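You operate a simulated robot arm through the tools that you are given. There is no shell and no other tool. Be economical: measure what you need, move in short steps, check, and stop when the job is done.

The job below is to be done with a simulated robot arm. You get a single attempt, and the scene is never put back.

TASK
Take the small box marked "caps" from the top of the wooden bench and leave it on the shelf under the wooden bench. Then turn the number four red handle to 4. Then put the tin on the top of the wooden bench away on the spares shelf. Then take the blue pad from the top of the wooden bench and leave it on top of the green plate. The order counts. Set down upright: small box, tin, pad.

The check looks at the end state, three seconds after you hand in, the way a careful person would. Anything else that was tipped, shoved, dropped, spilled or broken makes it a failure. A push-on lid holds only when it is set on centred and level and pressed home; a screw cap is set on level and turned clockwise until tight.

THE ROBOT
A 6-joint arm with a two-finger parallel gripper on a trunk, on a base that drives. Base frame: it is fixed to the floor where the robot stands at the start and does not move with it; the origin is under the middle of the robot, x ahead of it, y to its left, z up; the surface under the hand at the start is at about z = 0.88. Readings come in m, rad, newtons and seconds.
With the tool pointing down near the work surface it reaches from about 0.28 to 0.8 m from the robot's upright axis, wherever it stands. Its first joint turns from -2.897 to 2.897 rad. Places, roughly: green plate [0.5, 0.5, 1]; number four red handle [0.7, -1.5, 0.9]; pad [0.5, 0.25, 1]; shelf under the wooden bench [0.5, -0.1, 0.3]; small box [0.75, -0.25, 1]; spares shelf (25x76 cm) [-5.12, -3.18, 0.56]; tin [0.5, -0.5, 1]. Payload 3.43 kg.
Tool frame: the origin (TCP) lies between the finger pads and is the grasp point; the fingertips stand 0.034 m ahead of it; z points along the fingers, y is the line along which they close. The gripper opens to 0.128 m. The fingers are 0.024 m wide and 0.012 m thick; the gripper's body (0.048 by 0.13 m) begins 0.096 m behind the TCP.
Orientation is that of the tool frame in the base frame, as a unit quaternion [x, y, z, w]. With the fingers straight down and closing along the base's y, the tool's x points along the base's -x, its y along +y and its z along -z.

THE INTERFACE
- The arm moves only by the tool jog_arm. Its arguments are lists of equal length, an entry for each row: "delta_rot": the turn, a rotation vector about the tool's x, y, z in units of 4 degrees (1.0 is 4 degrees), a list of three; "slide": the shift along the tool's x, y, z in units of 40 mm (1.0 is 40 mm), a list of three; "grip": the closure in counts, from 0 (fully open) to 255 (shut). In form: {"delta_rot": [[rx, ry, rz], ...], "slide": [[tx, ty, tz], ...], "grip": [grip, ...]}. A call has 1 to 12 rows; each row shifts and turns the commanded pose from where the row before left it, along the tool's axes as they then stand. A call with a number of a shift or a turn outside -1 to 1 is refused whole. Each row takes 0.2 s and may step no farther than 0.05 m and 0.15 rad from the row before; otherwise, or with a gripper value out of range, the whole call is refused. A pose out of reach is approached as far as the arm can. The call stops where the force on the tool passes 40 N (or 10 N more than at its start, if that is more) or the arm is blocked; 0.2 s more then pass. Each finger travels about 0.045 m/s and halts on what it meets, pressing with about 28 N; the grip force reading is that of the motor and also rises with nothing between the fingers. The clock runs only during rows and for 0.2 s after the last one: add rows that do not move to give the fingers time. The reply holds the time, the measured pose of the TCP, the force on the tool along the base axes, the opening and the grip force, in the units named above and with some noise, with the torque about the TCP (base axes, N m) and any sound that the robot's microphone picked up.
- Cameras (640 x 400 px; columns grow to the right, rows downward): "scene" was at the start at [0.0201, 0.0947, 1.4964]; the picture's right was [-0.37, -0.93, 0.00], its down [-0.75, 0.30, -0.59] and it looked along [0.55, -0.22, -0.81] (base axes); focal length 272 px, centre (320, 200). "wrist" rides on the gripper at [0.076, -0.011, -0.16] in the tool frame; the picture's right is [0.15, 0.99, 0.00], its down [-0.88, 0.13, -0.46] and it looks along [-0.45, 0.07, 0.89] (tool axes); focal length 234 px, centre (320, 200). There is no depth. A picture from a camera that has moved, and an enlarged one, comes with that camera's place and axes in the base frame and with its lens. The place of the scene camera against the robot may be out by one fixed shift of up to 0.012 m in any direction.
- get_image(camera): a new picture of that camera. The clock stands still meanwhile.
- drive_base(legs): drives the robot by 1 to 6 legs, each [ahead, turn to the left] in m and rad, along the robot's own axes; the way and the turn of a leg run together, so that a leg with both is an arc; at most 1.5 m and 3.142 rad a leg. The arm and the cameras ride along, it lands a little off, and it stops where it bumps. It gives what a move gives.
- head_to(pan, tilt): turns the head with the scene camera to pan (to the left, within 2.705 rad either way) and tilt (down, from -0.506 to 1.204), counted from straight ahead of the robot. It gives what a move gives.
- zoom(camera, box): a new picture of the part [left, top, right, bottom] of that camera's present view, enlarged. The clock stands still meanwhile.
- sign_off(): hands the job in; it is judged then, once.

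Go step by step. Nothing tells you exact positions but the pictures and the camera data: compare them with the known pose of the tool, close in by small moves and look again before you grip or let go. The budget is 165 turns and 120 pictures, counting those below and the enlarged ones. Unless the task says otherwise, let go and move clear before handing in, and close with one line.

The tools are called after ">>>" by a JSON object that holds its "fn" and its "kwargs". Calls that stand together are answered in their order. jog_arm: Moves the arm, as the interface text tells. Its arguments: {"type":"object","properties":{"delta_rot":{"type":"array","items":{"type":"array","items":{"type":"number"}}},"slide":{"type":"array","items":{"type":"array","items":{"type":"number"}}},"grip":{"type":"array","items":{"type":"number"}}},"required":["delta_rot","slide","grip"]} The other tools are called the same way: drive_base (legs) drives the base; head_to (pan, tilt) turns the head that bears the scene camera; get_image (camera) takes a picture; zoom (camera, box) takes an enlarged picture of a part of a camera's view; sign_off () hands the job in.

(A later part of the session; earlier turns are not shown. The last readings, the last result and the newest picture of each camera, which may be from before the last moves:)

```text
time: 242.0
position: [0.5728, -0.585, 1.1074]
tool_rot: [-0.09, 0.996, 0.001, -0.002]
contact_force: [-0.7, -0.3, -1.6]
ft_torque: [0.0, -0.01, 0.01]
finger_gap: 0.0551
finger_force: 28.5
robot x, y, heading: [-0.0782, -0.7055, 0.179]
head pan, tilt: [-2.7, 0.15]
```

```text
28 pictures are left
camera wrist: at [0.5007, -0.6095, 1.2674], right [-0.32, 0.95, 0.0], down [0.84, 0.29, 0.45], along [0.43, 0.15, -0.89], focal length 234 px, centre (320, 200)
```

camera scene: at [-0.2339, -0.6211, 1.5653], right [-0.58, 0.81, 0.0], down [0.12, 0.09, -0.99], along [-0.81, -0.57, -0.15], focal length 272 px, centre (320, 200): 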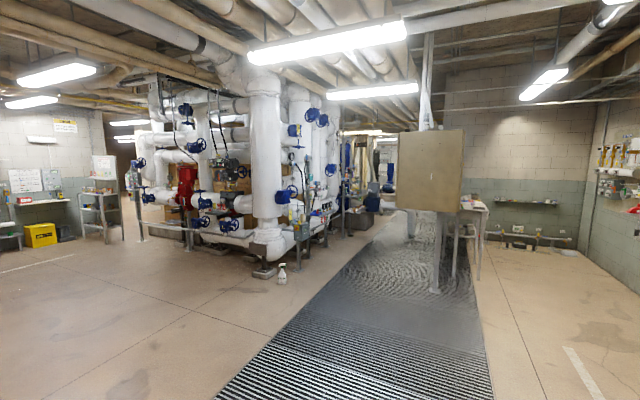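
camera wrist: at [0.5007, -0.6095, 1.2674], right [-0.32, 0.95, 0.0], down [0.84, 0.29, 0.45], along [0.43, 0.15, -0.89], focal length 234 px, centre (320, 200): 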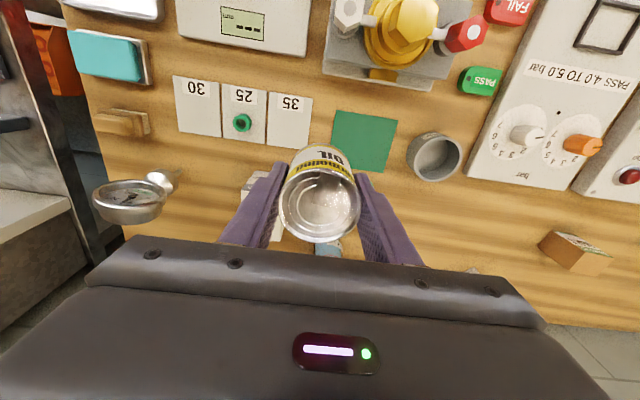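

The tin is held. I'll shift the base left along the bench to the open area.

>>> {"fn": "drive_base", "kwargs": {"legs": [[-0.35, 0], [0, 1.35], [0.36, 0], [0, -1.35], [0.43, 0]]}}

>>> {"fn": "head_to", "kwargs": {"pan": 0.3, "tilt": 0.85}}

>>> {"fn": "get_image", "kwargs": {"camera": "scene"}}

```text
time: 259.8
position: [0.6687, -0.2108, 1.1074]
tool_rot: [-0.09, 0.996, 0.0, -0.001]
contact_force: [-0.6, -0.2, -1.6]
ft_torque: [0.0, -0.02, -0.02]
finger_gap: 0.0548
finger_force: 28.0
robot x, y, heading: [0.0186, -0.3292, 0.178]
head pan, tilt: [-2.7, 0.15]
```

```text
time: 262.4
position: [0.6697, -0.2103, 1.1073]
tool_rot: [-0.091, 0.996, -0.001, 0.0]
contact_force: [-0.7, -0.2, -1.9]
ft_torque: [-0.01, -0.02, 0.04]
finger_gap: 0.0551
finger_force: 27.6
robot x, y, heading: [0.0194, -0.3254, 0.18]
head pan, tilt: [0.3, 0.85]
```

```text
27 pictures are left
camera scene: at [0.0081, -0.1565, 1.5029], right [0.46, -0.89, 0.0], down [-0.67, -0.34, -0.66], along [0.59, 0.3, -0.75], focal length 272 px, centre (320, 200)
```

scene: 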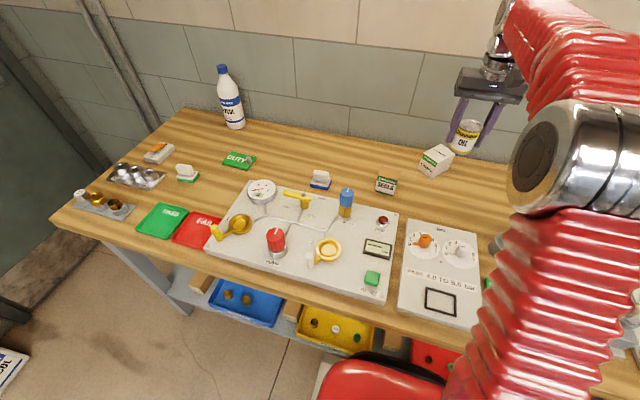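

>>> {"fn": "jog_arm", "kwargs": {"delta_rot": [[0, 0, 0], [0, 0, 0], [0, 0, 0], [0, 0, 0], [0, 0, 0], [0, 0, 0], [0, 0, 0], [0, 0, 0]], "slide": [[0.26, -0.72, 0], [0.26, -0.72, 0], [0.26, -0.72, 0], [0, 0, 1], [0, 0, 1], [0, 0, 1], [0, 0, 1], [0, 0, 0.3]], "grip": [255, 255, 255, 255, 255, 255, 255, 255]}}

>>> {"fn": "jog_arm", "kwargs": {"delta_rot": [[0, 0, 0], [0, 0, 0], [0, 0, 0]], "slide": [[0, 0, 0.12], [0, 0, 0.06], [0, 0, 0]], "grip": [255, 255, 255]}}

```text
time: 264.2
position: [0.6547, -0.3003, 0.9344]
tool_rot: [-0.091, 0.996, 0.0, -0.001]
contact_force: [-0.4, -0.5, -1.8]
ft_torque: [-0.02, 0.02, -0.01]
finger_gap: 0.0549
finger_force: 28.3
robot x, y, heading: [0.0187, -0.3294, 0.172]
head pan, tilt: [0.3, 0.85]
```

```text
time: 265.0
position: [0.6545, -0.3029, 0.9278]
tool_rot: [-0.091, 0.996, -0.001, -0.001]
contact_force: [-0.3, 0.3, 0.6]
ft_torque: [-0.03, 0.04, 0.0]
finger_gap: 0.055
finger_force: 28.2
robot x, y, heading: [0.0151, -0.3275, 0.18]
head pan, tilt: [0.3, 0.85]
```

Touching down. I'll release, rise, and tilt the hand 50° for the second grip.

>>> {"fn": "jog_arm", "kwargs": {"delta_rot": [[0, 0, 0], [0, 0, 0], [0, 0, 0], [0, 0, 0], [0, 0, 0], [0, 0, 0], [0, 0, 0], [0, 0, 0], [0, 0, 0]], "slide": [[0, 0, 0.05], [0, 0, 0], [0, 0, 0], [0, 0, 0], [0, 0, -0.7], [0, 0, -1], [0, 0, -1], [0, 0, -1], [0, 0, 0]], "grip": [255, 50, 50, 50, 50, 50, 50, 50, 50]}}

>>> {"fn": "jog_arm", "kwargs": {"delta_rot": [[0, -1, 0], [0, -1, 0], [0, -1, 0], [0, -1, 0], [0, -1, 0], [0, -1, 0], [0, -1, 0], [0, -1, 0], [0, -1, 0], [0, -1, 0], [0, -1, 0], [0, -1, 0]], "slide": [[0, 0, 0], [0, 0, 0], [0, 0, 0], [0, 0, 0], [0, 0, 0], [0, 0, 0], [0, 0, 0], [0, 0, 0], [0, 0, 0], [0, 0, 0], [0, 0, 0], [0, 0, 0]], "grip": [30, 30, 30, 30, 30, 30, 30, 30, 30, 30, 30, 30]}}

>>> {"fn": "get_image", "kwargs": {"camera": "wrist"}}

```text
time: 267.0
position: [0.6537, -0.3006, 1.0733]
tool_rot: [-0.091, 0.996, -0.001, 0.0]
contact_force: [-0.1, -0.3, -0.9]
ft_torque: [-0.04, 0.0, 0.0]
finger_gap: 0.1028
finger_force: 0.0
robot x, y, heading: [0.0159, -0.3234, 0.177]
head pan, tilt: [0.3, 0.85]
```

```text
time: 269.6
position: [0.6537, -0.3009, 1.0744]
tool_rot: [-0.082, 0.91, 0.037, 0.406]
contact_force: [0.2, 0.6, -0.5]
ft_torque: [-0.01, 0.0, 0.02]
finger_gap: 0.1128
finger_force: 0.0
robot x, y, heading: [0.0209, -0.3302, 0.173]
head pan, tilt: [0.3, 0.85]
```

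```text
26 pictures are left
camera wrist: at [0.4894, -0.3415, 1.1254], right [-0.27, 0.96, -0.11], down [0.22, 0.17, 0.96], along [0.94, 0.24, -0.26], focal length 234 px, centre (320, 200)
```

wrist: 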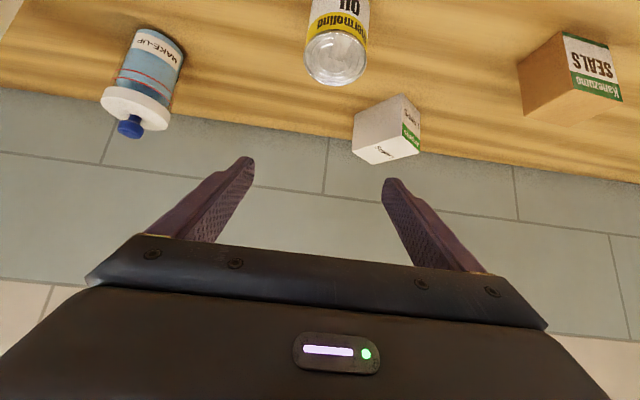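

The tin stands upright exactly where expected. I'll descend with the tilted hand and grip it.

>>> {"fn": "jog_arm", "kwargs": {"delta_rot": [[0, 0, 0], [0, 0, 0], [0, 0, 0], [0, 0, 0], [0, 0, 0], [0, 0, 0], [0, 0, 0], [0, 0, 0], [0, 0, 0], [0, 0, 0]], "slide": [[0.743, 0, 0.669], [0.743, 0, 0.669], [0.743, 0, 0.669], [0.52, 0, 0.468], [0, 0, 0], [0, 0, 0], [0, 0, 0], [0, 0, 0], [0, 0, 0], [0, 0, 0]], "grip": [30, 30, 30, 30, 30, 255, 255, 255, 255, 255]}}

>>> {"fn": "jog_arm", "kwargs": {"delta_rot": [[0, 0, 0], [0, 0, 0], [0, 0, 0], [0, 0, 0], [0, 0, 0], [0, 0, 0], [0, 0, 0], [0, 0, 0]], "slide": [[0, 0, 0], [-0.37, 0, -0.33], [-0.743, 0, -0.669], [-0.743, 0, -0.669], [-0.743, 0, -0.669], [-0.743, 0, -0.669], [-0.743, 0, -0.669], [0, 0, 0]], "grip": [255, 255, 255, 255, 255, 255, 255, 255]}}

>>> {"fn": "get_image", "kwargs": {"camera": "wrist"}}

```text
time: 271.8
position: [0.6537, -0.3016, 0.9267]
tool_rot: [-0.083, 0.91, 0.038, 0.403]
contact_force: [-0.3, 0.5, 0.1]
ft_torque: [0.01, 0.0, 0.02]
finger_gap: 0.0548
finger_force: 27.3
robot x, y, heading: [0.0214, -0.3296, 0.176]
head pan, tilt: [0.3, 0.85]
```

```text
time: 273.6
position: [0.6536, -0.3021, 1.1458]
tool_rot: [-0.083, 0.91, 0.037, 0.405]
contact_force: [0.1, -0.1, -1.9]
ft_torque: [0.03, -0.05, 0.02]
finger_gap: 0.055
finger_force: 28.3
robot x, y, heading: [0.0185, -0.3286, 0.176]
head pan, tilt: [0.3, 0.85]
```

```text
25 pictures are left
camera wrist: at [0.489, -0.3418, 1.1972], right [-0.27, 0.96, -0.11], down [0.23, 0.17, 0.96], along [0.93, 0.24, -0.26], focal length 234 px, centre (320, 200)
```

wrist: 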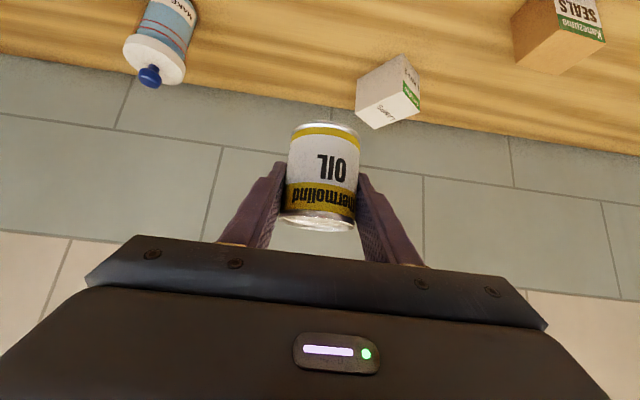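

The tin is held upright. Now the long drive: back off, go via (−2.3, −2.3), and turn to face −x.

>>> {"fn": "drive_base", "kwargs": {"legs": [[-0.6, 0], [0, -2.494], [1.27, 0], [1.275, 0], [0, -0.823]]}}

>>> {"fn": "head_to", "kwargs": {"pan": 0.3, "tilt": 0.3}}

>>> {"fn": "get_image", "kwargs": {"camera": "scene"}}

```text
time: 281.8
position: [-0.187, -0.9447, 1.1467]
tool_rot: [0.352, 0.843, -0.155, 0.375]
contact_force: [-0.6, 0.0, -1.8]
ft_torque: [-0.01, 0.0, 0.02]
finger_gap: 0.0549
finger_force: 27.8
robot x, y, heading: [-0.5469, -0.409, -0.802]
head pan, tilt: [0.3, 0.85]
stopped in leg 2: the robot was blocked; the commanded pose is now the measured one
```

```text
time: 282.8
position: [-0.1869, -0.944, 1.1459]
tool_rot: [0.353, 0.843, -0.156, 0.374]
contact_force: [-0.7, 0.4, -1.7]
ft_torque: [0.0, -0.06, 0.02]
finger_gap: 0.055
finger_force: 28.0
robot x, y, heading: [-0.5492, -0.4086, -0.803]
head pan, tilt: [0.3, 0.3]
```

```text
24 pictures are left
camera scene: at [-0.3858, -0.3112, 1.5512], right [-0.48, -0.88, 0.0], down [-0.26, 0.14, -0.95], along [0.84, -0.46, -0.3], focal length 272 px, centre (320, 200)
```

scene: 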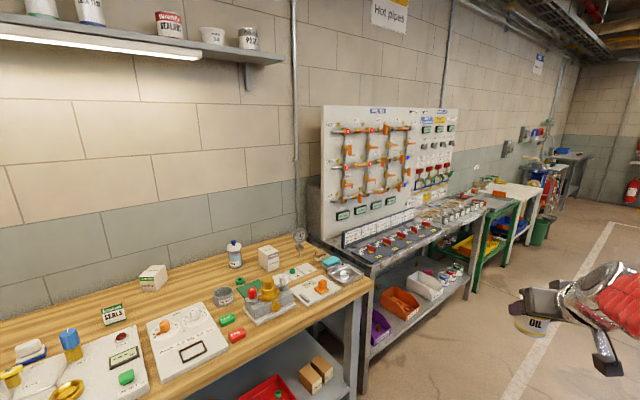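

>>> {"fn": "drive_base", "kwargs": {"legs": [[0, -0.5]]}}

```text
time: 285.2
position: [-0.4926, -1.0528, 1.1459]
tool_rot: [0.553, 0.728, -0.245, 0.323]
contact_force: [0.2, -0.8, -1.3]
ft_torque: [0.03, 0.01, -0.01]
finger_gap: 0.0551
finger_force: 27.9
robot x, y, heading: [-0.5304, -0.4078, -1.305]
head pan, tilt: [0.3, 0.3]
```

The turn works now; I'll continue with the route.

>>> {"fn": "drive_base", "kwargs": {"legs": [[0, -1.018], [1.29, 0], [1.3, 0], [0, -0.82]]}}

>>> {"fn": "head_to", "kwargs": {"pan": 0.25, "tilt": 0.3}}

>>> {"fn": "get_image", "kwargs": {"camera": "scene"}}

```text
time: 308.4
position: [-2.923, -2.1572, 1.1467]
tool_rot: [0.914, 0.005, -0.406, 0.004]
contact_force: [0.0, -0.9, -1.7]
ft_torque: [0.01, 0.03, 0.0]
finger_gap: 0.055
finger_force: 27.6
robot x, y, heading: [-2.2922, -2.3157, -3.128]
head pan, tilt: [0.3, 0.3]
```

```text
time: 309.0
position: [-2.9229, -2.1582, 1.1469]
tool_rot: [0.914, 0.005, -0.406, 0.003]
contact_force: [-1.3, 0.5, -1.8]
ft_torque: [-0.01, 0.01, -0.01]
finger_gap: 0.055
finger_force: 28.1
robot x, y, heading: [-2.2843, -2.3177, -3.127]
head pan, tilt: [0.25, 0.3]
```

```text
23 pictures are left
camera scene: at [-2.3108, -2.5075, 1.5513], right [-0.26, 0.97, 0.0], down [0.29, 0.08, -0.96], along [-0.92, -0.25, -0.3], focal length 272 px, centre (320, 200)
```

scene: 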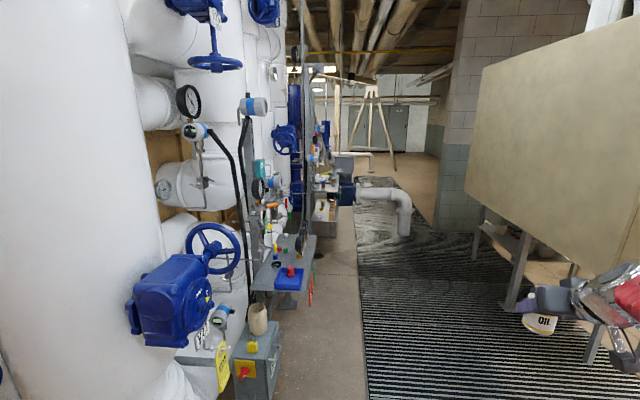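

The corridor is clear and the spares shelf is ahead on the left near (−4.9, −3.16). I'll retract the hand a little, drive up, turn to face the shelf and look.

>>> {"fn": "jog_arm", "kwargs": {"delta_rot": [[0, 0, 0], [0, 0, 0], [0, 0, 0], [0, 0, 0]], "slide": [[0.669, 0, -0.743], [0.669, 0, -0.743], [0.669, 0, -0.743], [0, 0, 0]], "grip": [255, 255, 255, 255]}}

>>> {"fn": "drive_base", "kwargs": {"legs": [[1.33, 0], [1.3, 0], [0, 1.556]]}}

>>> {"fn": "head_to", "kwargs": {"pan": 0.15, "tilt": 0.75}}

>>> {"fn": "get_image", "kwargs": {"camera": "scene"}}

>>> {"fn": "get_image", "kwargs": {"camera": "wrist"}}

```text
time: 310.0
position: [-2.803, -2.155, 1.147]
tool_rot: [0.914, 0.006, -0.406, 0.004]
contact_force: [0.9, -1.5, -1.0]
ft_torque: [0.01, -0.03, 0.0]
finger_gap: 0.0549
finger_force: 28.3
robot x, y, heading: [-2.2858, -2.3164, -3.131]
head pan, tilt: [0.25, 0.3]
```

```text
time: 332.3
position: [-5.0739, -2.8657, 1.1472]
tool_rot: [0.644, 0.649, -0.284, 0.288]
contact_force: [0.1, 0.1, -1.7]
ft_torque: [0.0, 0.01, 0.02]
finger_gap: 0.0548
finger_force: 27.4
robot x, y, heading: [-4.9402, -2.3528, -1.566]
head pan, tilt: [0.25, 0.3]
```

```text
time: 333.2
position: [-5.0748, -2.8661, 1.1484]
tool_rot: [0.644, 0.649, -0.285, 0.288]
contact_force: [-0.4, 0.3, -1.0]
ft_torque: [0.0, 0.0, -0.02]
finger_gap: 0.055
finger_force: 28.0
robot x, y, heading: [-4.9373, -2.3522, -1.565]
head pan, tilt: [0.15, 0.75]
```

```text
22 pictures are left
camera scene: at [-4.7613, -2.3819, 1.511], right [-0.99, -0.16, 0.0], down [-0.11, 0.67, -0.73], along [0.12, -0.72, -0.68], focal length 272 px, centre (320, 200)
```

scene: 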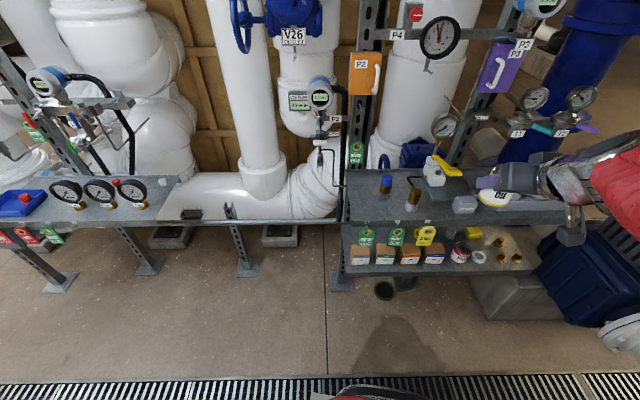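

```text
21 pictures are left
camera wrist: at [-5.0877, -2.6958, 1.1986], right [0.99, 0.11, -0.11], down [0.13, -0.25, 0.96], along [0.08, -0.96, -0.26], focal length 234 px, centre (320, 200)
```

wrist: 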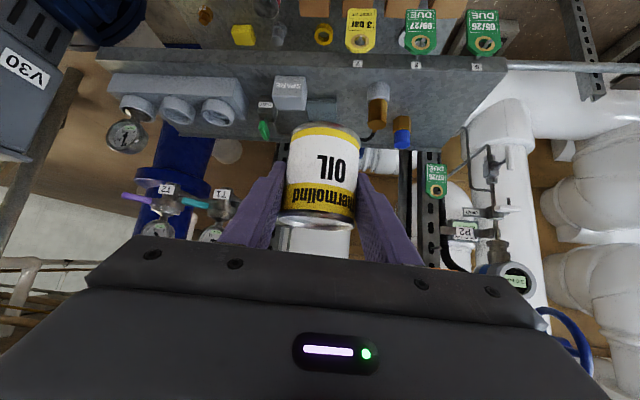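

>>> {"fn": "zoom", "kwargs": {"camera": "scene", "box": [335, 195, 595, 300]}}

```text
2.46 times, centred on (465, 248) of scene
camera zoom: at [-4.7613, -2.3819, 1.511], right [-0.99, -0.16, 0.0], down [-0.11, 0.67, -0.73], along [0.12, -0.72, -0.68], focal length 670 px, centre (-37, 83)
```

zoom: 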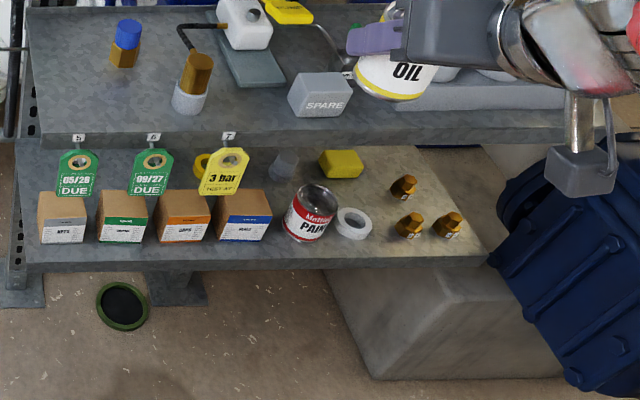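

The free spot on the lower shelf is between the PAINT tin, the white ring and the yellow block, near x≈−5.25. I'll shift the base back and over, then lower the hand in front of the shelf.

>>> {"fn": "drive_base", "kwargs": {"legs": [[0, 0.7], [-0.28, 0], [0, -0.7]]}}

>>> {"fn": "jog_arm", "kwargs": {"delta_rot": [[0, 0, 0], [0, 0, 0], [0, 0, 0], [0, 0, 0], [0, 0, 0], [0, 0, 0], [0, 0, 0], [0, 0, 0]], "slide": [[-0.669, 0, 0.743], [-0.669, 0, 0.743], [-0.669, 0, 0.743], [0.743, 0, 0.669], [0.743, 0, 0.669], [0.743, 0, 0.669], [0.743, 0, 0.669], [0.743, 0, 0.669]], "grip": [255, 255, 255, 255, 255, 255, 255, 255]}}

```text
time: 340.9
position: [-5.2559, -2.6527, 1.1476]
tool_rot: [0.643, 0.65, -0.284, 0.289]
contact_force: [0.5, 0.0, -1.1]
ft_torque: [0.05, 0.0, 0.01]
finger_gap: 0.0547
finger_force: 27.7
robot x, y, heading: [-5.1057, -2.1395, -1.561]
head pan, tilt: [0.15, 0.75]
```

```text
time: 342.7
position: [-5.2542, -2.7702, 0.9472]
tool_rot: [0.643, 0.65, -0.285, 0.289]
contact_force: [0.5, -1.3, -1.0]
ft_torque: [0.0, 0.02, 0.01]
finger_gap: 0.055
finger_force: 28.6
robot x, y, heading: [-5.1077, -2.1381, -1.555]
head pan, tilt: [0.15, 0.75]
```

>>> {"fn": "jog_arm", "kwargs": {"delta_rot": [[0, 0, 0], [0, 0, 0], [0, 0, 0], [0, 0, 0], [0, 0, 0], [0, 0, 0], [0, 0, 0], [0, 0, 0], [0, 0, 0]], "slide": [[-0.669, 0, 0.743], [0.743, 0, 0.669], [0.743, 0, 0.669], [0.743, 0, 0.669], [0.743, 0, 0.669], [0.743, 0, 0.669], [0.743, 0, 0.669], [0.743, 0, 0.669], [0, 0, 0]], "grip": [255, 255, 255, 255, 255, 255, 255, 255, 255]}}

>>> {"fn": "get_image", "kwargs": {"camera": "wrist"}}

```text
time: 344.7
position: [-5.2523, -2.8099, 0.6671]
tool_rot: [0.643, 0.65, -0.284, 0.289]
contact_force: [-0.4, -0.3, -0.4]
ft_torque: [0.01, -0.01, 0.03]
finger_gap: 0.0549
finger_force: 28.6
robot x, y, heading: [-5.1118, -2.1402, -1.553]
head pan, tilt: [0.15, 0.75]
```

```text
19 pictures are left
camera wrist: at [-5.2658, -2.6411, 0.7176], right [0.99, 0.11, -0.11], down [0.13, -0.25, 0.96], along [0.08, -0.96, -0.26], focal length 234 px, centre (320, 200)
```

wrist: 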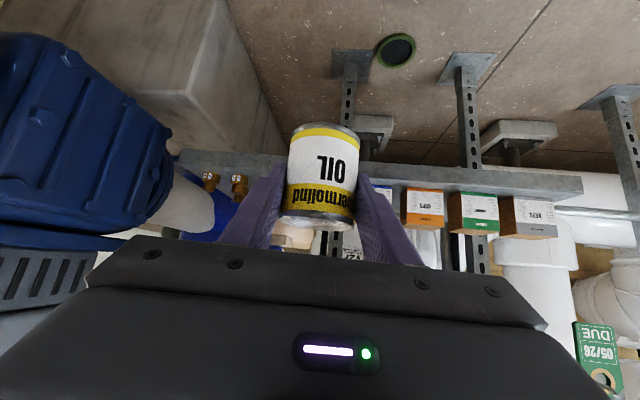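

>>> {"fn": "jog_arm", "kwargs": {"delta_rot": [[0, 0, 0], [0, 0, 0], [0, 0, 0]], "slide": [[0.2, -0.85, 0.18], [0.2, -0.85, 0.18], [0, 0, 0]], "grip": [255, 255, 255]}}

>>> {"fn": "drive_base", "kwargs": {"legs": [[0.2, 0]]}}

>>> {"fn": "get_image", "kwargs": {"camera": "wrist"}}

```text
time: 345.5
position: [-5.321, -2.8127, 0.646]
tool_rot: [0.644, 0.65, -0.284, 0.289]
contact_force: [0.7, -0.5, -1.8]
ft_torque: [0.0, 0.0, -0.01]
finger_gap: 0.0547
finger_force: 28.2
robot x, y, heading: [-5.1065, -2.142, -1.557]
head pan, tilt: [0.15, 0.75]
```

```text
time: 347.4
position: [-5.3183, -3.0129, 0.6465]
tool_rot: [0.643, 0.65, -0.284, 0.289]
contact_force: [0.5, 0.2, -1.0]
ft_torque: [0.02, -0.01, -0.02]
finger_gap: 0.055
finger_force: 28.3
robot x, y, heading: [-5.1052, -2.3399, -1.559]
head pan, tilt: [0.15, 0.75]
```

```text
18 pictures are left
camera wrist: at [-5.3313, -2.843, 0.6967], right [0.99, 0.11, -0.11], down [0.13, -0.25, 0.96], along [0.08, -0.96, -0.26], focal length 234 px, centre (320, 200)
```

wrist: 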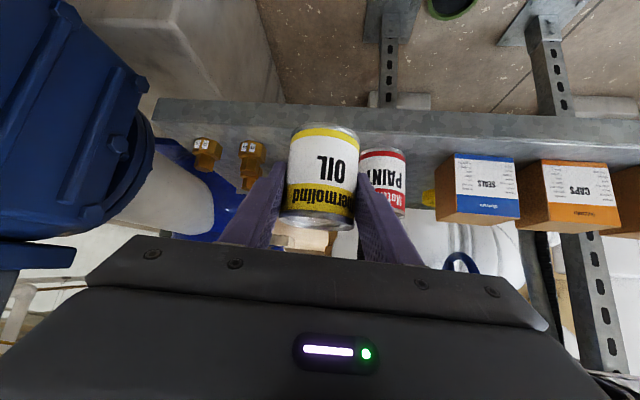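

I'll check clearances with the head camera before going in.

>>> {"fn": "head_to", "kwargs": {"pan": 0.1, "tilt": 0.8}}

>>> {"fn": "zoom", "kwargs": {"camera": "scene", "box": [320, 120, 560, 270]}}

```text
time: 348.0
position: [-5.3188, -3.0132, 0.6458]
tool_rot: [0.643, 0.65, -0.284, 0.289]
contact_force: [-0.2, 0.3, -1.4]
ft_torque: [0.02, 0.04, 0.01]
finger_gap: 0.0551
finger_force: 28.0
robot x, y, heading: [-5.1048, -2.3421, -1.555]
head pan, tilt: [0.099, 0.799]
```

```text
2.67 times, centred on (440, 195) of scene
camera zoom: at [-4.9329, -2.3675, 1.5069], right [-0.99, -0.11, 0.0], down [-0.08, 0.71, -0.7], along [0.08, -0.69, -0.72], focal length 726 px, centre (0, 213)
```

zoom: 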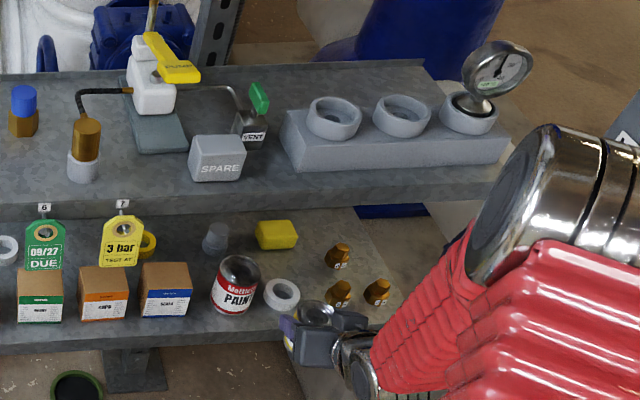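

I've refined the target to (−5.271, −3.173), just behind PAINT. I'll rise above PAINT's top, shift over and move in.

>>> {"fn": "jog_arm", "kwargs": {"delta_rot": [[0, 0, 0], [0, 0, 0], [0, 0, 0]], "slide": [[-0.41, 0.6, -0.37], [-0.41, 0.6, -0.37], [0, 0, 0]], "grip": [255, 255, 255]}}

>>> {"fn": "drive_base", "kwargs": {"legs": [[0.155, 0]]}}

>>> {"fn": "get_image", "kwargs": {"camera": "wrist"}}

```text
time: 348.8
position: [-5.2704, -3.0122, 0.6897]
tool_rot: [0.643, 0.65, -0.284, 0.289]
contact_force: [0.8, 0.2, -1.6]
ft_torque: [0.03, 0.0, -0.01]
finger_gap: 0.0549
finger_force: 27.9
robot x, y, heading: [-5.1079, -2.3384, -1.562]
head pan, tilt: [0.099, 0.799]
```

```text
time: 350.5
position: [-5.2691, -3.1686, 0.6901]
tool_rot: [0.644, 0.649, -0.284, 0.288]
contact_force: [-0.2, 0.3, -1.9]
ft_torque: [0.0, 0.0, 0.0]
finger_gap: 0.0551
finger_force: 27.8
robot x, y, heading: [-5.1022, -2.497, -1.563]
head pan, tilt: [0.099, 0.799]
```

```text
16 pictures are left
camera wrist: at [-5.2818, -2.9983, 0.7415], right [0.99, 0.11, -0.11], down [0.13, -0.25, 0.96], along [0.08, -0.96, -0.26], focal length 234 px, centre (320, 200)
```

wrist: 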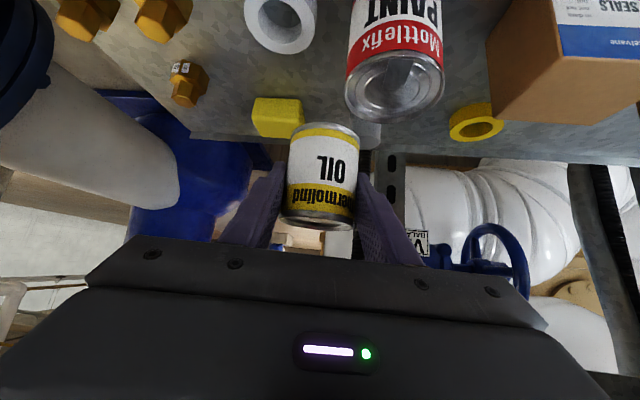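

The clear spot is confirmed at (−5.270, −3.182). I'll nudge forward and lower onto the shelf.

>>> {"fn": "jog_arm", "kwargs": {"delta_rot": [[0, 0, 0], [0, 0, 0], [0, 0, 0], [0, 0, 0]], "slide": [[-0.22, 0, 0.245], [0.66, 0, 0.59], [0.6, 0, 0.54], [0, 0, 0]], "grip": [255, 255, 255, 255]}}

>>> {"fn": "get_image", "kwargs": {"camera": "wrist"}}

```text
time: 351.5
position: [-5.2697, -3.1824, 0.6237]
tool_rot: [0.643, 0.649, -0.285, 0.289]
contact_force: [0.6, -5.0, 9.0]
ft_torque: [0.31, -0.37, -0.2]
finger_gap: 0.0546
finger_force: 27.7
robot x, y, heading: [-5.102, -2.4984, -1.561]
head pan, tilt: [0.099, 0.799]
```

```text
15 pictures are left
camera wrist: at [-5.2821, -3.0123, 0.6744], right [0.99, 0.11, -0.11], down [0.13, -0.25, 0.96], along [0.08, -0.96, -0.26], focal length 234 px, centre (320, 200)
```

wrist: 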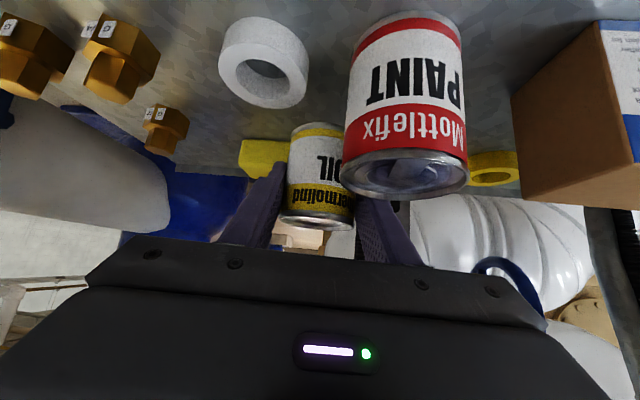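

The left finger touched PAINT's rim. I'll lift, go about 16 mm deeper, and lower again.

>>> {"fn": "jog_arm", "kwargs": {"delta_rot": [[0, 0, 0], [0, 0, 0], [0, 0, 0], [0, 0, 0]], "slide": [[-0.37, 0, -0.335], [-0.28, 0, 0.31], [0.37, 0, 0.335], [0, 0, 0]], "grip": [255, 255, 255, 255]}}

>>> {"fn": "jog_arm", "kwargs": {"delta_rot": [[0, 0, 0], [0, 0, 0], [0, 0, 0]], "slide": [[0.1, 0, 0.09], [0.1, 0, 0.09], [0, 0, 0]], "grip": [255, 255, 255]}}

>>> {"fn": "get_image", "kwargs": {"camera": "wrist"}}

```text
time: 352.5
position: [-5.2694, -3.199, 0.6235]
tool_rot: [0.643, 0.649, -0.284, 0.289]
contact_force: [-0.4, -0.3, -0.9]
ft_torque: [0.0, 0.03, -0.02]
finger_gap: 0.055
finger_force: 28.1
robot x, y, heading: [-5.1015, -2.4983, -1.558]
head pan, tilt: [0.099, 0.799]
```

```text
time: 353.3
position: [-5.2696, -3.1991, 0.613]
tool_rot: [0.644, 0.649, -0.284, 0.288]
contact_force: [-0.5, 0.6, 2.0]
ft_torque: [-0.11, -0.12, 0.03]
finger_gap: 0.0546
finger_force: 27.9
robot x, y, heading: [-5.1018, -2.4956, -1.562]
head pan, tilt: [0.099, 0.799]
```

```text
14 pictures are left
camera wrist: at [-5.2816, -3.028, 0.6635], right [0.99, 0.11, -0.11], down [0.13, -0.25, 0.96], along [0.08, -0.96, -0.26], focal length 234 px, centre (320, 200)
```

wrist: 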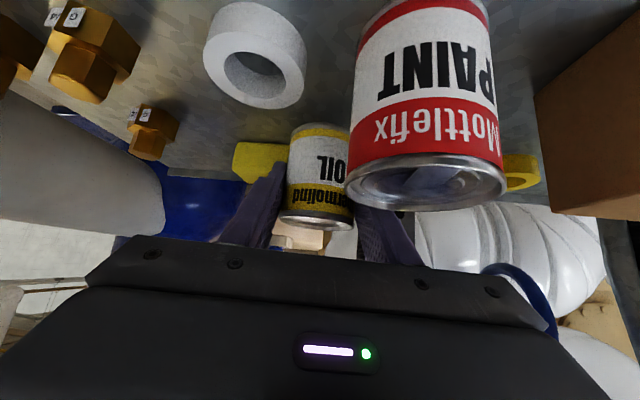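

>>> {"fn": "jog_arm", "kwargs": {"delta_rot": [[0, 0, 0], [0, 0, 0]], "slide": [[0.06, 0, 0.05], [0, 0, 0]], "grip": [255, 255]}}

```text
time: 353.9
position: [-5.2689, -3.1981, 0.6079]
tool_rot: [0.644, 0.649, -0.284, 0.288]
contact_force: [0.6, -0.3, -1.4]
ft_torque: [0.04, -0.02, 0.01]
finger_gap: 0.0549
finger_force: 28.0
robot x, y, heading: [-5.1042, -2.4951, -1.559]
head pan, tilt: [0.099, 0.799]
```

>>> {"fn": "jog_arm", "kwargs": {"delta_rot": [[0, 0, 0], [0, 0, 0]], "slide": [[0.05, 0, 0.045], [0, 0, 0]], "grip": [255, 255]}}

>>> {"fn": "get_image", "kwargs": {"camera": "wrist"}}

```text
time: 354.5
position: [-5.2678, -3.1992, 0.6073]
tool_rot: [0.644, 0.649, -0.285, 0.289]
contact_force: [1.1, -5.2, 7.8]
ft_torque: [0.49, -0.34, -0.16]
finger_gap: 0.0549
finger_force: 27.8
robot x, y, heading: [-5.1032, -2.4948, -1.556]
head pan, tilt: [0.099, 0.799]
```

```text
13 pictures are left
camera wrist: at [-5.2815, -3.0284, 0.6579], right [0.99, 0.11, -0.11], down [0.13, -0.25, 0.96], along [0.08, -0.96, -0.26], focal length 234 px, centre (320, 200)
```

wrist: 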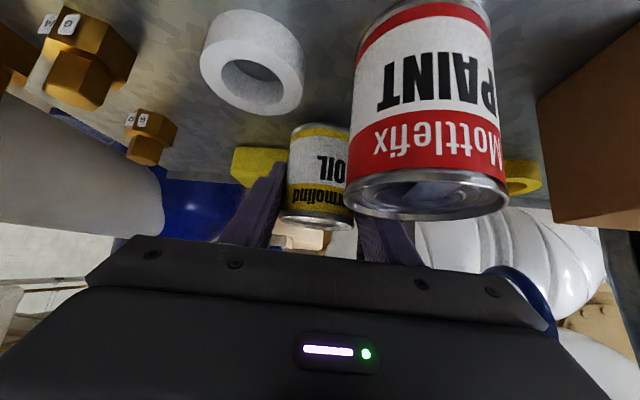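

The tin's base is practically on the shelf, with the finger just grazing PAINT's rim. I'll release a few millimetres and lift straight up.

>>> {"fn": "jog_arm", "kwargs": {"delta_rot": [[0, 0, 0], [0, 0, 0], [0, 0, 0], [0, 0, 0]], "slide": [[-0.03, 0, -0.02], [0, 0, 0], [0, 0, 0], [0, 0, 0]], "grip": [128, 128, 128, 128]}}

>>> {"fn": "jog_arm", "kwargs": {"delta_rot": [[0, 0, 0], [0, 0, 0], [0, 0, 0], [0, 0, 0]], "slide": [[-0.37, 0, -0.335], [-0.6, 0, -0.54], [-0.5, 0, -0.45], [0, 0, 0]], "grip": [125, 120, 120, 120]}}

>>> {"fn": "get_image", "kwargs": {"camera": "wrist"}}

```text
time: 355.5
position: [-5.2682, -3.1977, 0.6079]
tool_rot: [0.644, 0.649, -0.285, 0.289]
contact_force: [1.4, 0.0, 0.7]
ft_torque: [0.01, -0.02, 0.02]
finger_gap: 0.0637
finger_force: 0.1
robot x, y, heading: [-5.1023, -2.4993, -1.556]
head pan, tilt: [0.099, 0.799]
```

```text
time: 356.5
position: [-5.2675, -3.1828, 0.6709]
tool_rot: [0.653, 0.65, -0.27, 0.28]
contact_force: [-0.4, -0.8, -0.5]
ft_torque: [-0.02, 0.0, -0.05]
finger_gap: 0.0678
finger_force: 0.1
robot x, y, heading: [-5.1037, -2.4995, -1.558]
head pan, tilt: [0.099, 0.799]
```

```text
12 pictures are left
camera wrist: at [-5.2811, -3.0142, 0.7275], right [0.99, 0.1, -0.09], down [0.12, -0.29, 0.95], along [0.07, -0.95, -0.3], focal length 234 px, centre (320, 200)
```

wrist: 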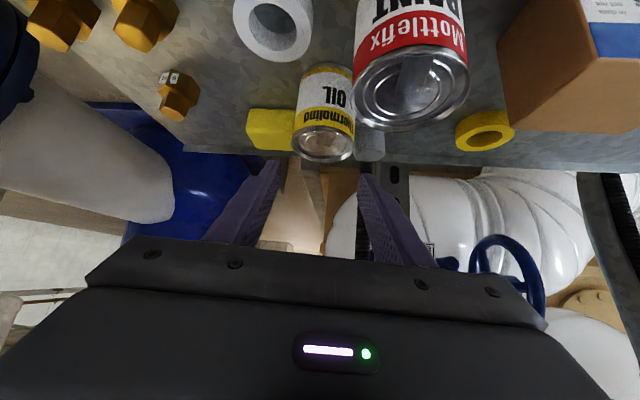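

The tin stands upright on the spares shelf. I'll close the fingers above it, sidestep away from PAINT and back out.

>>> {"fn": "jog_arm", "kwargs": {"delta_rot": [[0, 0, 0], [0, 0, 0], [0, 0, 0], [0, 0, 0], [0, 0, 0], [0, 0, 0]], "slide": [[0, 0, 0], [0, 0, 0], [0, 0, 0], [0, -0.3, 0], [0, -0.4, 0], [0, 0, 0]], "grip": [255, 255, 255, 255, 255, 255]}}

>>> {"fn": "drive_base", "kwargs": {"legs": [[-0.3, 0]]}}

>>> {"fn": "get_image", "kwargs": {"camera": "wrist"}}

```text
time: 357.6
position: [-5.2803, -3.1839, 0.6744]
tool_rot: [0.646, 0.655, -0.271, 0.283]
contact_force: [0.7, -0.1, 0.6]
ft_torque: [-0.01, 0.01, 0.02]
finger_gap: 0.0
finger_force: 27.7
robot x, y, heading: [-5.1024, -2.4967, -1.557]
head pan, tilt: [0.099, 0.799]
stopped in row 5: the force on the tool passed its limit at 126 N (the readings are from after the stop); the commanded pose is now the measured one
```

```text
time: 360.1
position: [-5.2856, -2.8845, 0.6741]
tool_rot: [0.647, 0.654, -0.272, 0.283]
contact_force: [0.0, -0.4, -0.1]
ft_torque: [0.0, 0.04, -0.02]
finger_gap: 0.0
finger_force: 27.8
robot x, y, heading: [-5.1035, -2.1919, -1.56]
head pan, tilt: [0.099, 0.799]
```

```text
11 pictures are left
camera wrist: at [-5.3001, -2.7163, 0.7306], right [0.99, 0.12, -0.1], down [0.13, -0.28, 0.95], along [0.08, -0.95, -0.29], focal length 234 px, centre (320, 200)
```

wrist: 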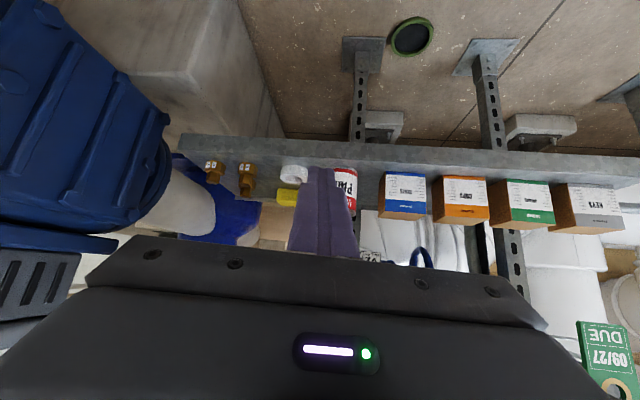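

>>> {"fn": "zoom", "kwargs": {"camera": "scene", "box": [280, 90, 560, 265]}}

```text
2.29 times, centred on (420, 178) of scene
camera zoom: at [-4.9344, -2.2233, 1.5069], right [-0.99, -0.11, 0.0], down [-0.08, 0.71, -0.7], along [0.08, -0.69, -0.72], focal length 622 px, centre (91, 251)
```

zoom: 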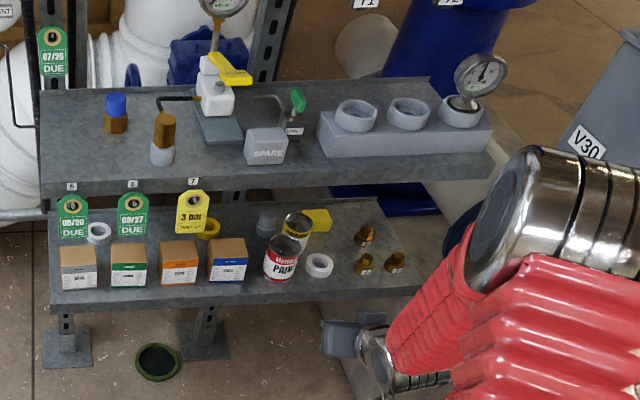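

All items are in place and the tin is upright. Now I'll raise the arm and return to the wooden bench for the blue pad.

>>> {"fn": "jog_arm", "kwargs": {"delta_rot": [[0, 0, 0], [0, 0, 0], [0, 0, 0], [0, 0, 0], [0, 0, 0], [0, 0, 0], [0, 0, 0], [0, 0, 0], [0, 0, 0], [0, 0, 0], [0, 0, 0], [0, 0, 0]], "slide": [[-0.65, 0, -0.76], [-0.65, 0, -0.76], [-0.65, 0, -0.76], [-0.65, 0, -0.76], [-0.65, 0, -0.76], [-0.65, 0, -0.76], [-0.65, 0, -0.76], [-0.65, 0, -0.76], [-0.65, 0, -0.76], [-0.65, 0, -0.76], [-0.65, 0, -0.76], [-0.65, 0, -0.76]], "grip": [200, 200, 200, 200, 100, 100, 50, 50, 50, 50, 50, 50]}}

>>> {"fn": "jog_arm", "kwargs": {"delta_rot": [[0, 1, 0], [0, 1, 0], [0, 1, 0], [0, 1, 0], [0, 1, 0], [0, 1, 0], [0, 1, 0], [0, 1, 0], [0, 1, 0], [0, 1, 0], [0, 1, 0], [0, 0.5, 0]], "slide": [[0, 0, 0], [0, 0, 0], [0, 0, 0], [0, 0, 0], [0, 0, 0], [0, 0, 0], [0, 0, 0], [0, 0, 0], [0, 0, 0], [0, 0, 0], [0, 0, 0], [0, 0, 0]], "grip": [50, 50, 50, 50, 50, 50, 50, 50, 50, 50, 50, 50]}}

```text
time: 362.7
position: [-5.2913, -2.8362, 1.1518]
tool_rot: [0.647, 0.655, -0.271, 0.282]
contact_force: [-0.1, 0.2, -0.7]
ft_torque: [0.0, 0.04, -0.01]
finger_gap: 0.1029
finger_force: 0.1
robot x, y, heading: [-5.1081, -2.1933, -1.558]
head pan, tilt: [0.099, 0.799]
```

```text
time: 365.3
position: [-5.2908, -2.8365, 1.1529]
tool_rot: [0.702, 0.712, 0.003, 0.005]
contact_force: [-0.1, -0.5, 0.3]
ft_torque: [0.01, -0.01, 0.01]
finger_gap: 0.103
finger_force: 0.1
robot x, y, heading: [-5.1051, -2.1956, -1.561]
head pan, tilt: [0.099, 0.799]
```

>>> {"fn": "drive_base", "kwargs": {"legs": [[0, 1.525], [1.4, 0], [1.4, 0], [0, 0.956], [1.44, 0], [1.44, 0]]}}

```text
time: 409.8
position: [-0.0479, 0.3716, 1.1526]
tool_rot: [-0.449, 0.894, 0.005, 0.001]
contact_force: [-0.5, 0.1, -0.3]
ft_torque: [-0.01, 0.07, -0.01]
finger_gap: 0.1028
finger_force: 0.1
robot x, y, heading: [-0.5833, -0.0252, 0.929]
head pan, tilt: [0.099, 0.799]
```

>>> {"fn": "drive_base", "kwargs": {"legs": [[0, -0.764], [0.45, 0]]}}

>>> {"fn": "get_image", "kwargs": {"camera": "wrist"}}

```text
time: 416.0
position: [0.5214, -0.0392, 1.153]
tool_rot: [-0.082, 0.997, 0.005, 0.002]
contact_force: [-0.4, 0.4, 0.2]
ft_torque: [0.0, -0.02, -0.03]
finger_gap: 0.1028
finger_force: 0.0
robot x, y, heading: [-0.1448, 0.0648, 0.155]
head pan, tilt: [0.099, 0.799]
```

```text
9 pictures are left
camera wrist: at [0.4475, -0.0641, 1.3126], right [-0.31, 0.95, 0.01], down [0.85, 0.27, 0.46], along [0.44, 0.15, -0.89], focal length 234 px, centre (320, 200)
```

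wrist: 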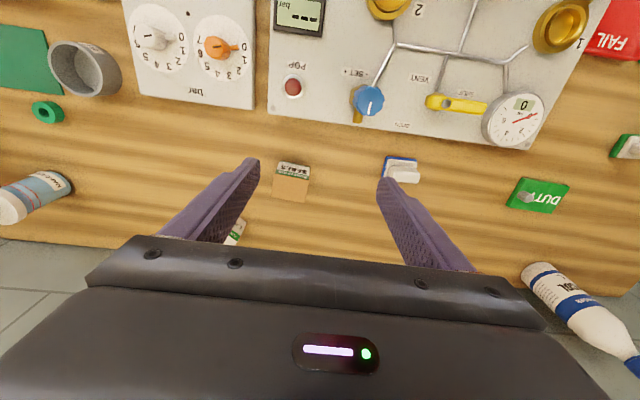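

The pad is at about (0.543, 0.129) and the DUTY plate at (0.514, 0.427). I'll go above the pad and turn the hand 90° so it grips across the pad's short side.

>>> {"fn": "jog_arm", "kwargs": {"delta_rot": [[0, 0, 0], [0, 0, 0], [0, 0, 0], [0, 0, 0], [0, 0, 0], [0, 0, -1], [0, 0, -1], [0, 0, -1], [0, 0, -1], [0, 0, -1], [0, 0, -1], [0, 0, -1]], "slide": [[-0.25, 0.81, 0], [-0.25, 0.81, 0], [-0.25, 0.81, 0], [-0.25, 0.81, 0], [-0.25, 0.81, 0], [0, 0, 0], [0, 0, 0], [0, 0, 0], [0, 0, 0], [0, 0, 0], [0, 0, 0], [0, 0, 0]], "grip": [80, 80, 80, 80, 80, 80, 80, 80, 80, 80, 80, 80]}}

>>> {"fn": "jog_arm", "kwargs": {"delta_rot": [[0, 0, -1], [0, 0, -1], [0, 0, -1], [0, 0, -1], [0, 0, -1], [0, 0, -1], [0, 0, -1], [0, 0, -1], [0, 0, -1], [0, 0, -1], [0, 0, -1], [0, 0, -1]], "slide": [[0, 0, 0], [0, 0, 0], [0, 0, 0], [0, 0, 0], [0, 0, 0], [0, 0, 0], [0, 0, 0], [0, 0, 0], [0, 0, 0], [0, 0, 0], [0, 0, 0], [0, 0, 0]], "grip": [80, 80, 80, 80, 80, 80, 80, 80, 80, 80, 80, 80]}}

>>> {"fn": "jog_arm", "kwargs": {"delta_rot": [[0, 0, -1], [0, 0, -1], [0, 0, -1], [0, 0, -0.5], [0, 0, 0], [0, 0, 0], [0, 0, 0]], "slide": [[0, 0, 0], [0, 0, 0], [0, 0, 1], [0, 0, 1], [0, 0, 1], [0, 0, 0.5], [0, 0, 0]], "grip": [80, 80, 80, 80, 80, 80, 80]}}

>>> {"fn": "get_image", "kwargs": {"camera": "wrist"}}

```text
time: 418.6
position: [0.5433, 0.1273, 1.156]
tool_rot: [-0.322, 0.947, 0.004, 0.003]
contact_force: [-0.4, 0.1, 0.7]
ft_torque: [0.0, 0.02, 0.03]
finger_gap: 0.0878
finger_force: 0.0
robot x, y, heading: [-0.1476, 0.0624, 0.159]
head pan, tilt: [0.099, 0.799]
```

```text
time: 421.2
position: [0.5442, 0.1277, 1.1568]
tool_rot: [-0.679, 0.735, 0.003, 0.004]
contact_force: [0.3, 0.3, -0.5]
ft_torque: [0.02, 0.01, -0.04]
finger_gap: 0.0877
finger_force: 0.0
robot x, y, heading: [-0.1392, 0.0635, 0.158]
head pan, tilt: [0.099, 0.799]
```

```text
time: 422.8
position: [0.5431, 0.1299, 1.0167]
tool_rot: [0.763, -0.647, -0.002, -0.005]
contact_force: [0.3, -0.1, -0.3]
ft_torque: [0.04, 0.01, -0.01]
finger_gap: 0.088
finger_force: 0.0
robot x, y, heading: [-0.1462, 0.0678, 0.16]
head pan, tilt: [0.099, 0.799]
```

```text
8 pictures are left
camera wrist: at [0.5666, 0.056, 1.1744], right [-0.95, -0.31, -0.01], down [-0.27, 0.84, 0.46], along [-0.14, 0.44, -0.89], focal length 234 px, centre (320, 200)
```

wrist: 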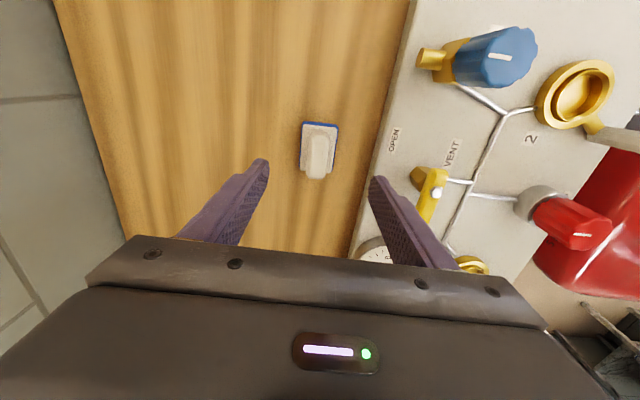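

Aligned over the pad. I'll descend to just above its base and grip the handle block.

>>> {"fn": "jog_arm", "kwargs": {"delta_rot": [[0, 0, 0], [0, 0, 0], [0, 0, 0], [0, 0, 0]], "slide": [[0, 0, 0], [0, 0, 1], [0, 0, 1], [0, 0, 0]], "grip": [125, 125, 125, 125]}}

>>> {"fn": "zoom", "kwargs": {"camera": "wrist", "box": [220, 80, 420, 240]}}

```text
time: 423.8
position: [0.5435, 0.1291, 0.9342]
tool_rot: [0.762, -0.647, -0.003, -0.005]
contact_force: [-0.1, 0.8, 0.4]
ft_torque: [0.02, 0.03, 0.0]
finger_gap: 0.0654
finger_force: 0.0
robot x, y, heading: [-0.1461, 0.0672, 0.161]
head pan, tilt: [0.099, 0.799]
```

```text
2.50 times, centred on (320, 160) of wrist
camera zoom: at [0.5665, 0.0559, 1.0937], right [-0.95, -0.31, -0.01], down [-0.27, 0.84, 0.46], along [-0.14, 0.44, -0.89], focal length 585 px, centre (320, 300)
```

zoom: 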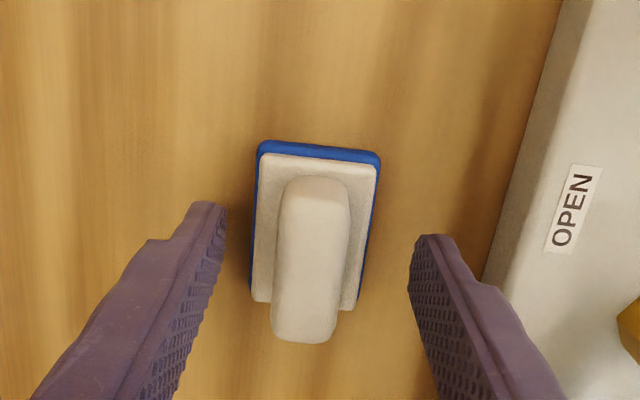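

>>> {"fn": "jog_arm", "kwargs": {"delta_rot": [[0, 0, 0], [0, 0, 0], [0, 0, 0], [0, 0, 0], [0, 0, 0], [0, 0, 0]], "slide": [[0, 0, 0.05], [0, 0, 0], [0, 0, 0], [0, 0, 0], [0, 0, 0], [0, 0, 0]], "grip": [125, 255, 255, 255, 255, 255]}}

>>> {"fn": "jog_arm", "kwargs": {"delta_rot": [[0, 0, 0], [0, 0, 0], [0, 0, 0], [0, 0, 0]], "slide": [[0, 0, -0.5], [0, 0, -1], [0, 0, -1], [0, 0, 0]], "grip": [255, 255, 255, 255]}}

```text
time: 425.2
position: [0.5432, 0.1302, 0.9337]
tool_rot: [0.763, -0.647, -0.002, -0.005]
contact_force: [0.2, -0.1, 0.0]
ft_torque: [0.01, 0.01, 0.0]
finger_gap: 0.0388
finger_force: 27.9
robot x, y, heading: [-0.1454, 0.0642, 0.156]
head pan, tilt: [0.099, 0.799]
```

```text
time: 426.2
position: [0.5434, 0.1305, 1.0352]
tool_rot: [0.763, -0.646, -0.003, -0.005]
contact_force: [0.3, 0.9, -0.7]
ft_torque: [0.01, -0.02, -0.01]
finger_gap: 0.0391
finger_force: 27.6
robot x, y, heading: [-0.1449, 0.0656, 0.163]
head pan, tilt: [0.099, 0.799]
```

The pad is held by its base. I'll move toward the DUTY plate, stopping short to see it clearly.

>>> {"fn": "jog_arm", "kwargs": {"delta_rot": [[0, 0, 0], [0, 0, 0], [0, 0, 0], [0, 0, 0], [0, 0, 0], [0, 0, 0], [0, 0, 0], [0, 0, 0]], "slide": [[-0.9, -0.08, 0], [-0.9, -0.08, 0], [-0.9, -0.08, 0], [-0.9, -0.08, 0], [-0.9, -0.08, 0], [-0.9, -0.08, 0], [-0.6, -0.08, 0], [0, 0, 0]], "grip": [255, 255, 255, 255, 255, 255, 255, 255]}}

>>> {"fn": "get_image", "kwargs": {"camera": "wrist"}}

```text
time: 428.0
position: [0.5256, 0.3697, 1.0358]
tool_rot: [0.762, -0.647, -0.002, -0.005]
contact_force: [0.5, 0.5, -1.3]
ft_torque: [0.01, 0.01, 0.0]
finger_gap: 0.039
finger_force: 28.0
robot x, y, heading: [-0.1401, 0.0681, 0.159]
head pan, tilt: [0.099, 0.799]
```

```text
6 pictures are left
camera wrist: at [0.5491, 0.296, 1.1953], right [-0.95, -0.31, -0.01], down [-0.27, 0.84, 0.46], along [-0.14, 0.44, -0.89], focal length 234 px, centre (320, 200)
```

wrist: 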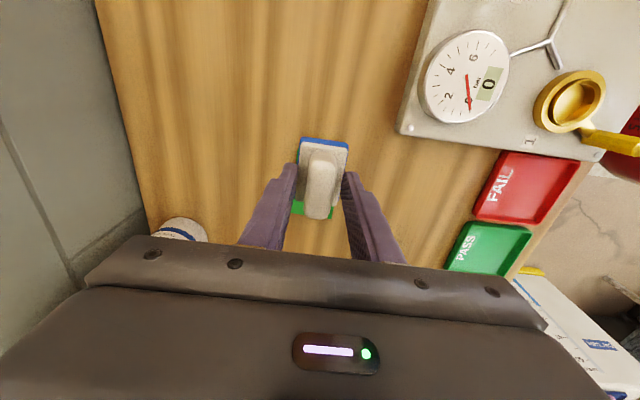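

The plate's label area is centred near (0.5145, 0.4385), clear of its peg. I'll move over it, lower part way and verify with the head camera.

>>> {"fn": "jog_arm", "kwargs": {"delta_rot": [[0, 0, 0], [0, 0, 0], [0, 0, 0], [0, 0, 0], [0, 0, 0]], "slide": [[-0.85, 0, 0], [-0.84, 0, 0], [0, 0, 0.9], [0, 0, 0.85], [0, 0, 0]], "grip": [255, 255, 255, 255, 255]}}

>>> {"fn": "head_to", "kwargs": {"pan": 0.4, "tilt": 0.75}}

>>> {"fn": "zoom", "kwargs": {"camera": "scene", "box": [240, 110, 440, 235]}}

```text
time: 429.2
position: [0.5153, 0.4368, 0.9655]
tool_rot: [0.762, -0.647, -0.002, -0.005]
contact_force: [0.9, -1.1, 0.2]
ft_torque: [0.03, 0.01, 0.0]
finger_gap: 0.0392
finger_force: 27.8
robot x, y, heading: [-0.1425, 0.0663, 0.162]
head pan, tilt: [0.099, 0.799]
```

```text
time: 430.0
position: [0.5155, 0.4369, 0.9669]
tool_rot: [0.763, -0.646, -0.002, -0.005]
contact_force: [0.7, 0.2, 0.2]
ft_torque: [0.01, 0.01, 0.01]
finger_gap: 0.0392
finger_force: 27.5
robot x, y, heading: [-0.1464, 0.0708, 0.155]
head pan, tilt: [0.4, 0.75]
```

```text
3.20 times, centred on (340, 172) of scene
camera zoom: at [-0.1497, 0.247, 1.5109], right [0.53, -0.85, 0.0], down [-0.58, -0.36, -0.73], along [0.62, 0.39, -0.68], focal length 871 px, centre (256, 288)
```

zoom: 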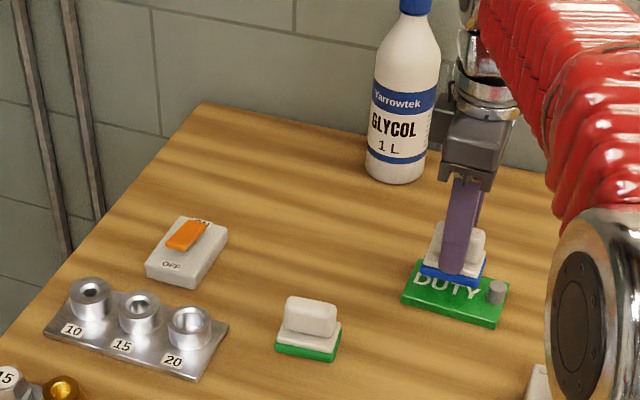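

The pad hovers correctly over the label area, clear of the peg. I'll lower it gently.

>>> {"fn": "jog_arm", "kwargs": {"delta_rot": [[0, 0, 0], [0, 0, 0], [0, 0, 0]], "slide": [[0, 0, 0.4], [0, 0, 0.1], [0, 0, 0]], "grip": [255, 255, 255]}}

```text
time: 430.8
position: [0.516, 0.4371, 0.9457]
tool_rot: [0.762, -0.648, -0.003, -0.006]
contact_force: [0.5, 0.1, -0.2]
ft_torque: [0.01, 0.0, -0.02]
finger_gap: 0.0389
finger_force: 28.0
robot x, y, heading: [-0.1437, 0.0658, 0.161]
head pan, tilt: [0.4, 0.75]
```

>>> {"fn": "jog_arm", "kwargs": {"delta_rot": [[0, 0, 0], [0, 0, 0]], "slide": [[0, 0, 0.07], [0, 0, 0]], "grip": [255, 255]}}

```text
time: 431.4
position: [0.5153, 0.4369, 0.9444]
tool_rot: [0.762, -0.648, -0.002, -0.005]
contact_force: [-0.7, -0.5, 7.6]
ft_torque: [-0.1, 0.08, -0.02]
finger_gap: 0.0389
finger_force: 28.0
robot x, y, heading: [-0.144, 0.0674, 0.162]
head pan, tilt: [0.4, 0.75]
```

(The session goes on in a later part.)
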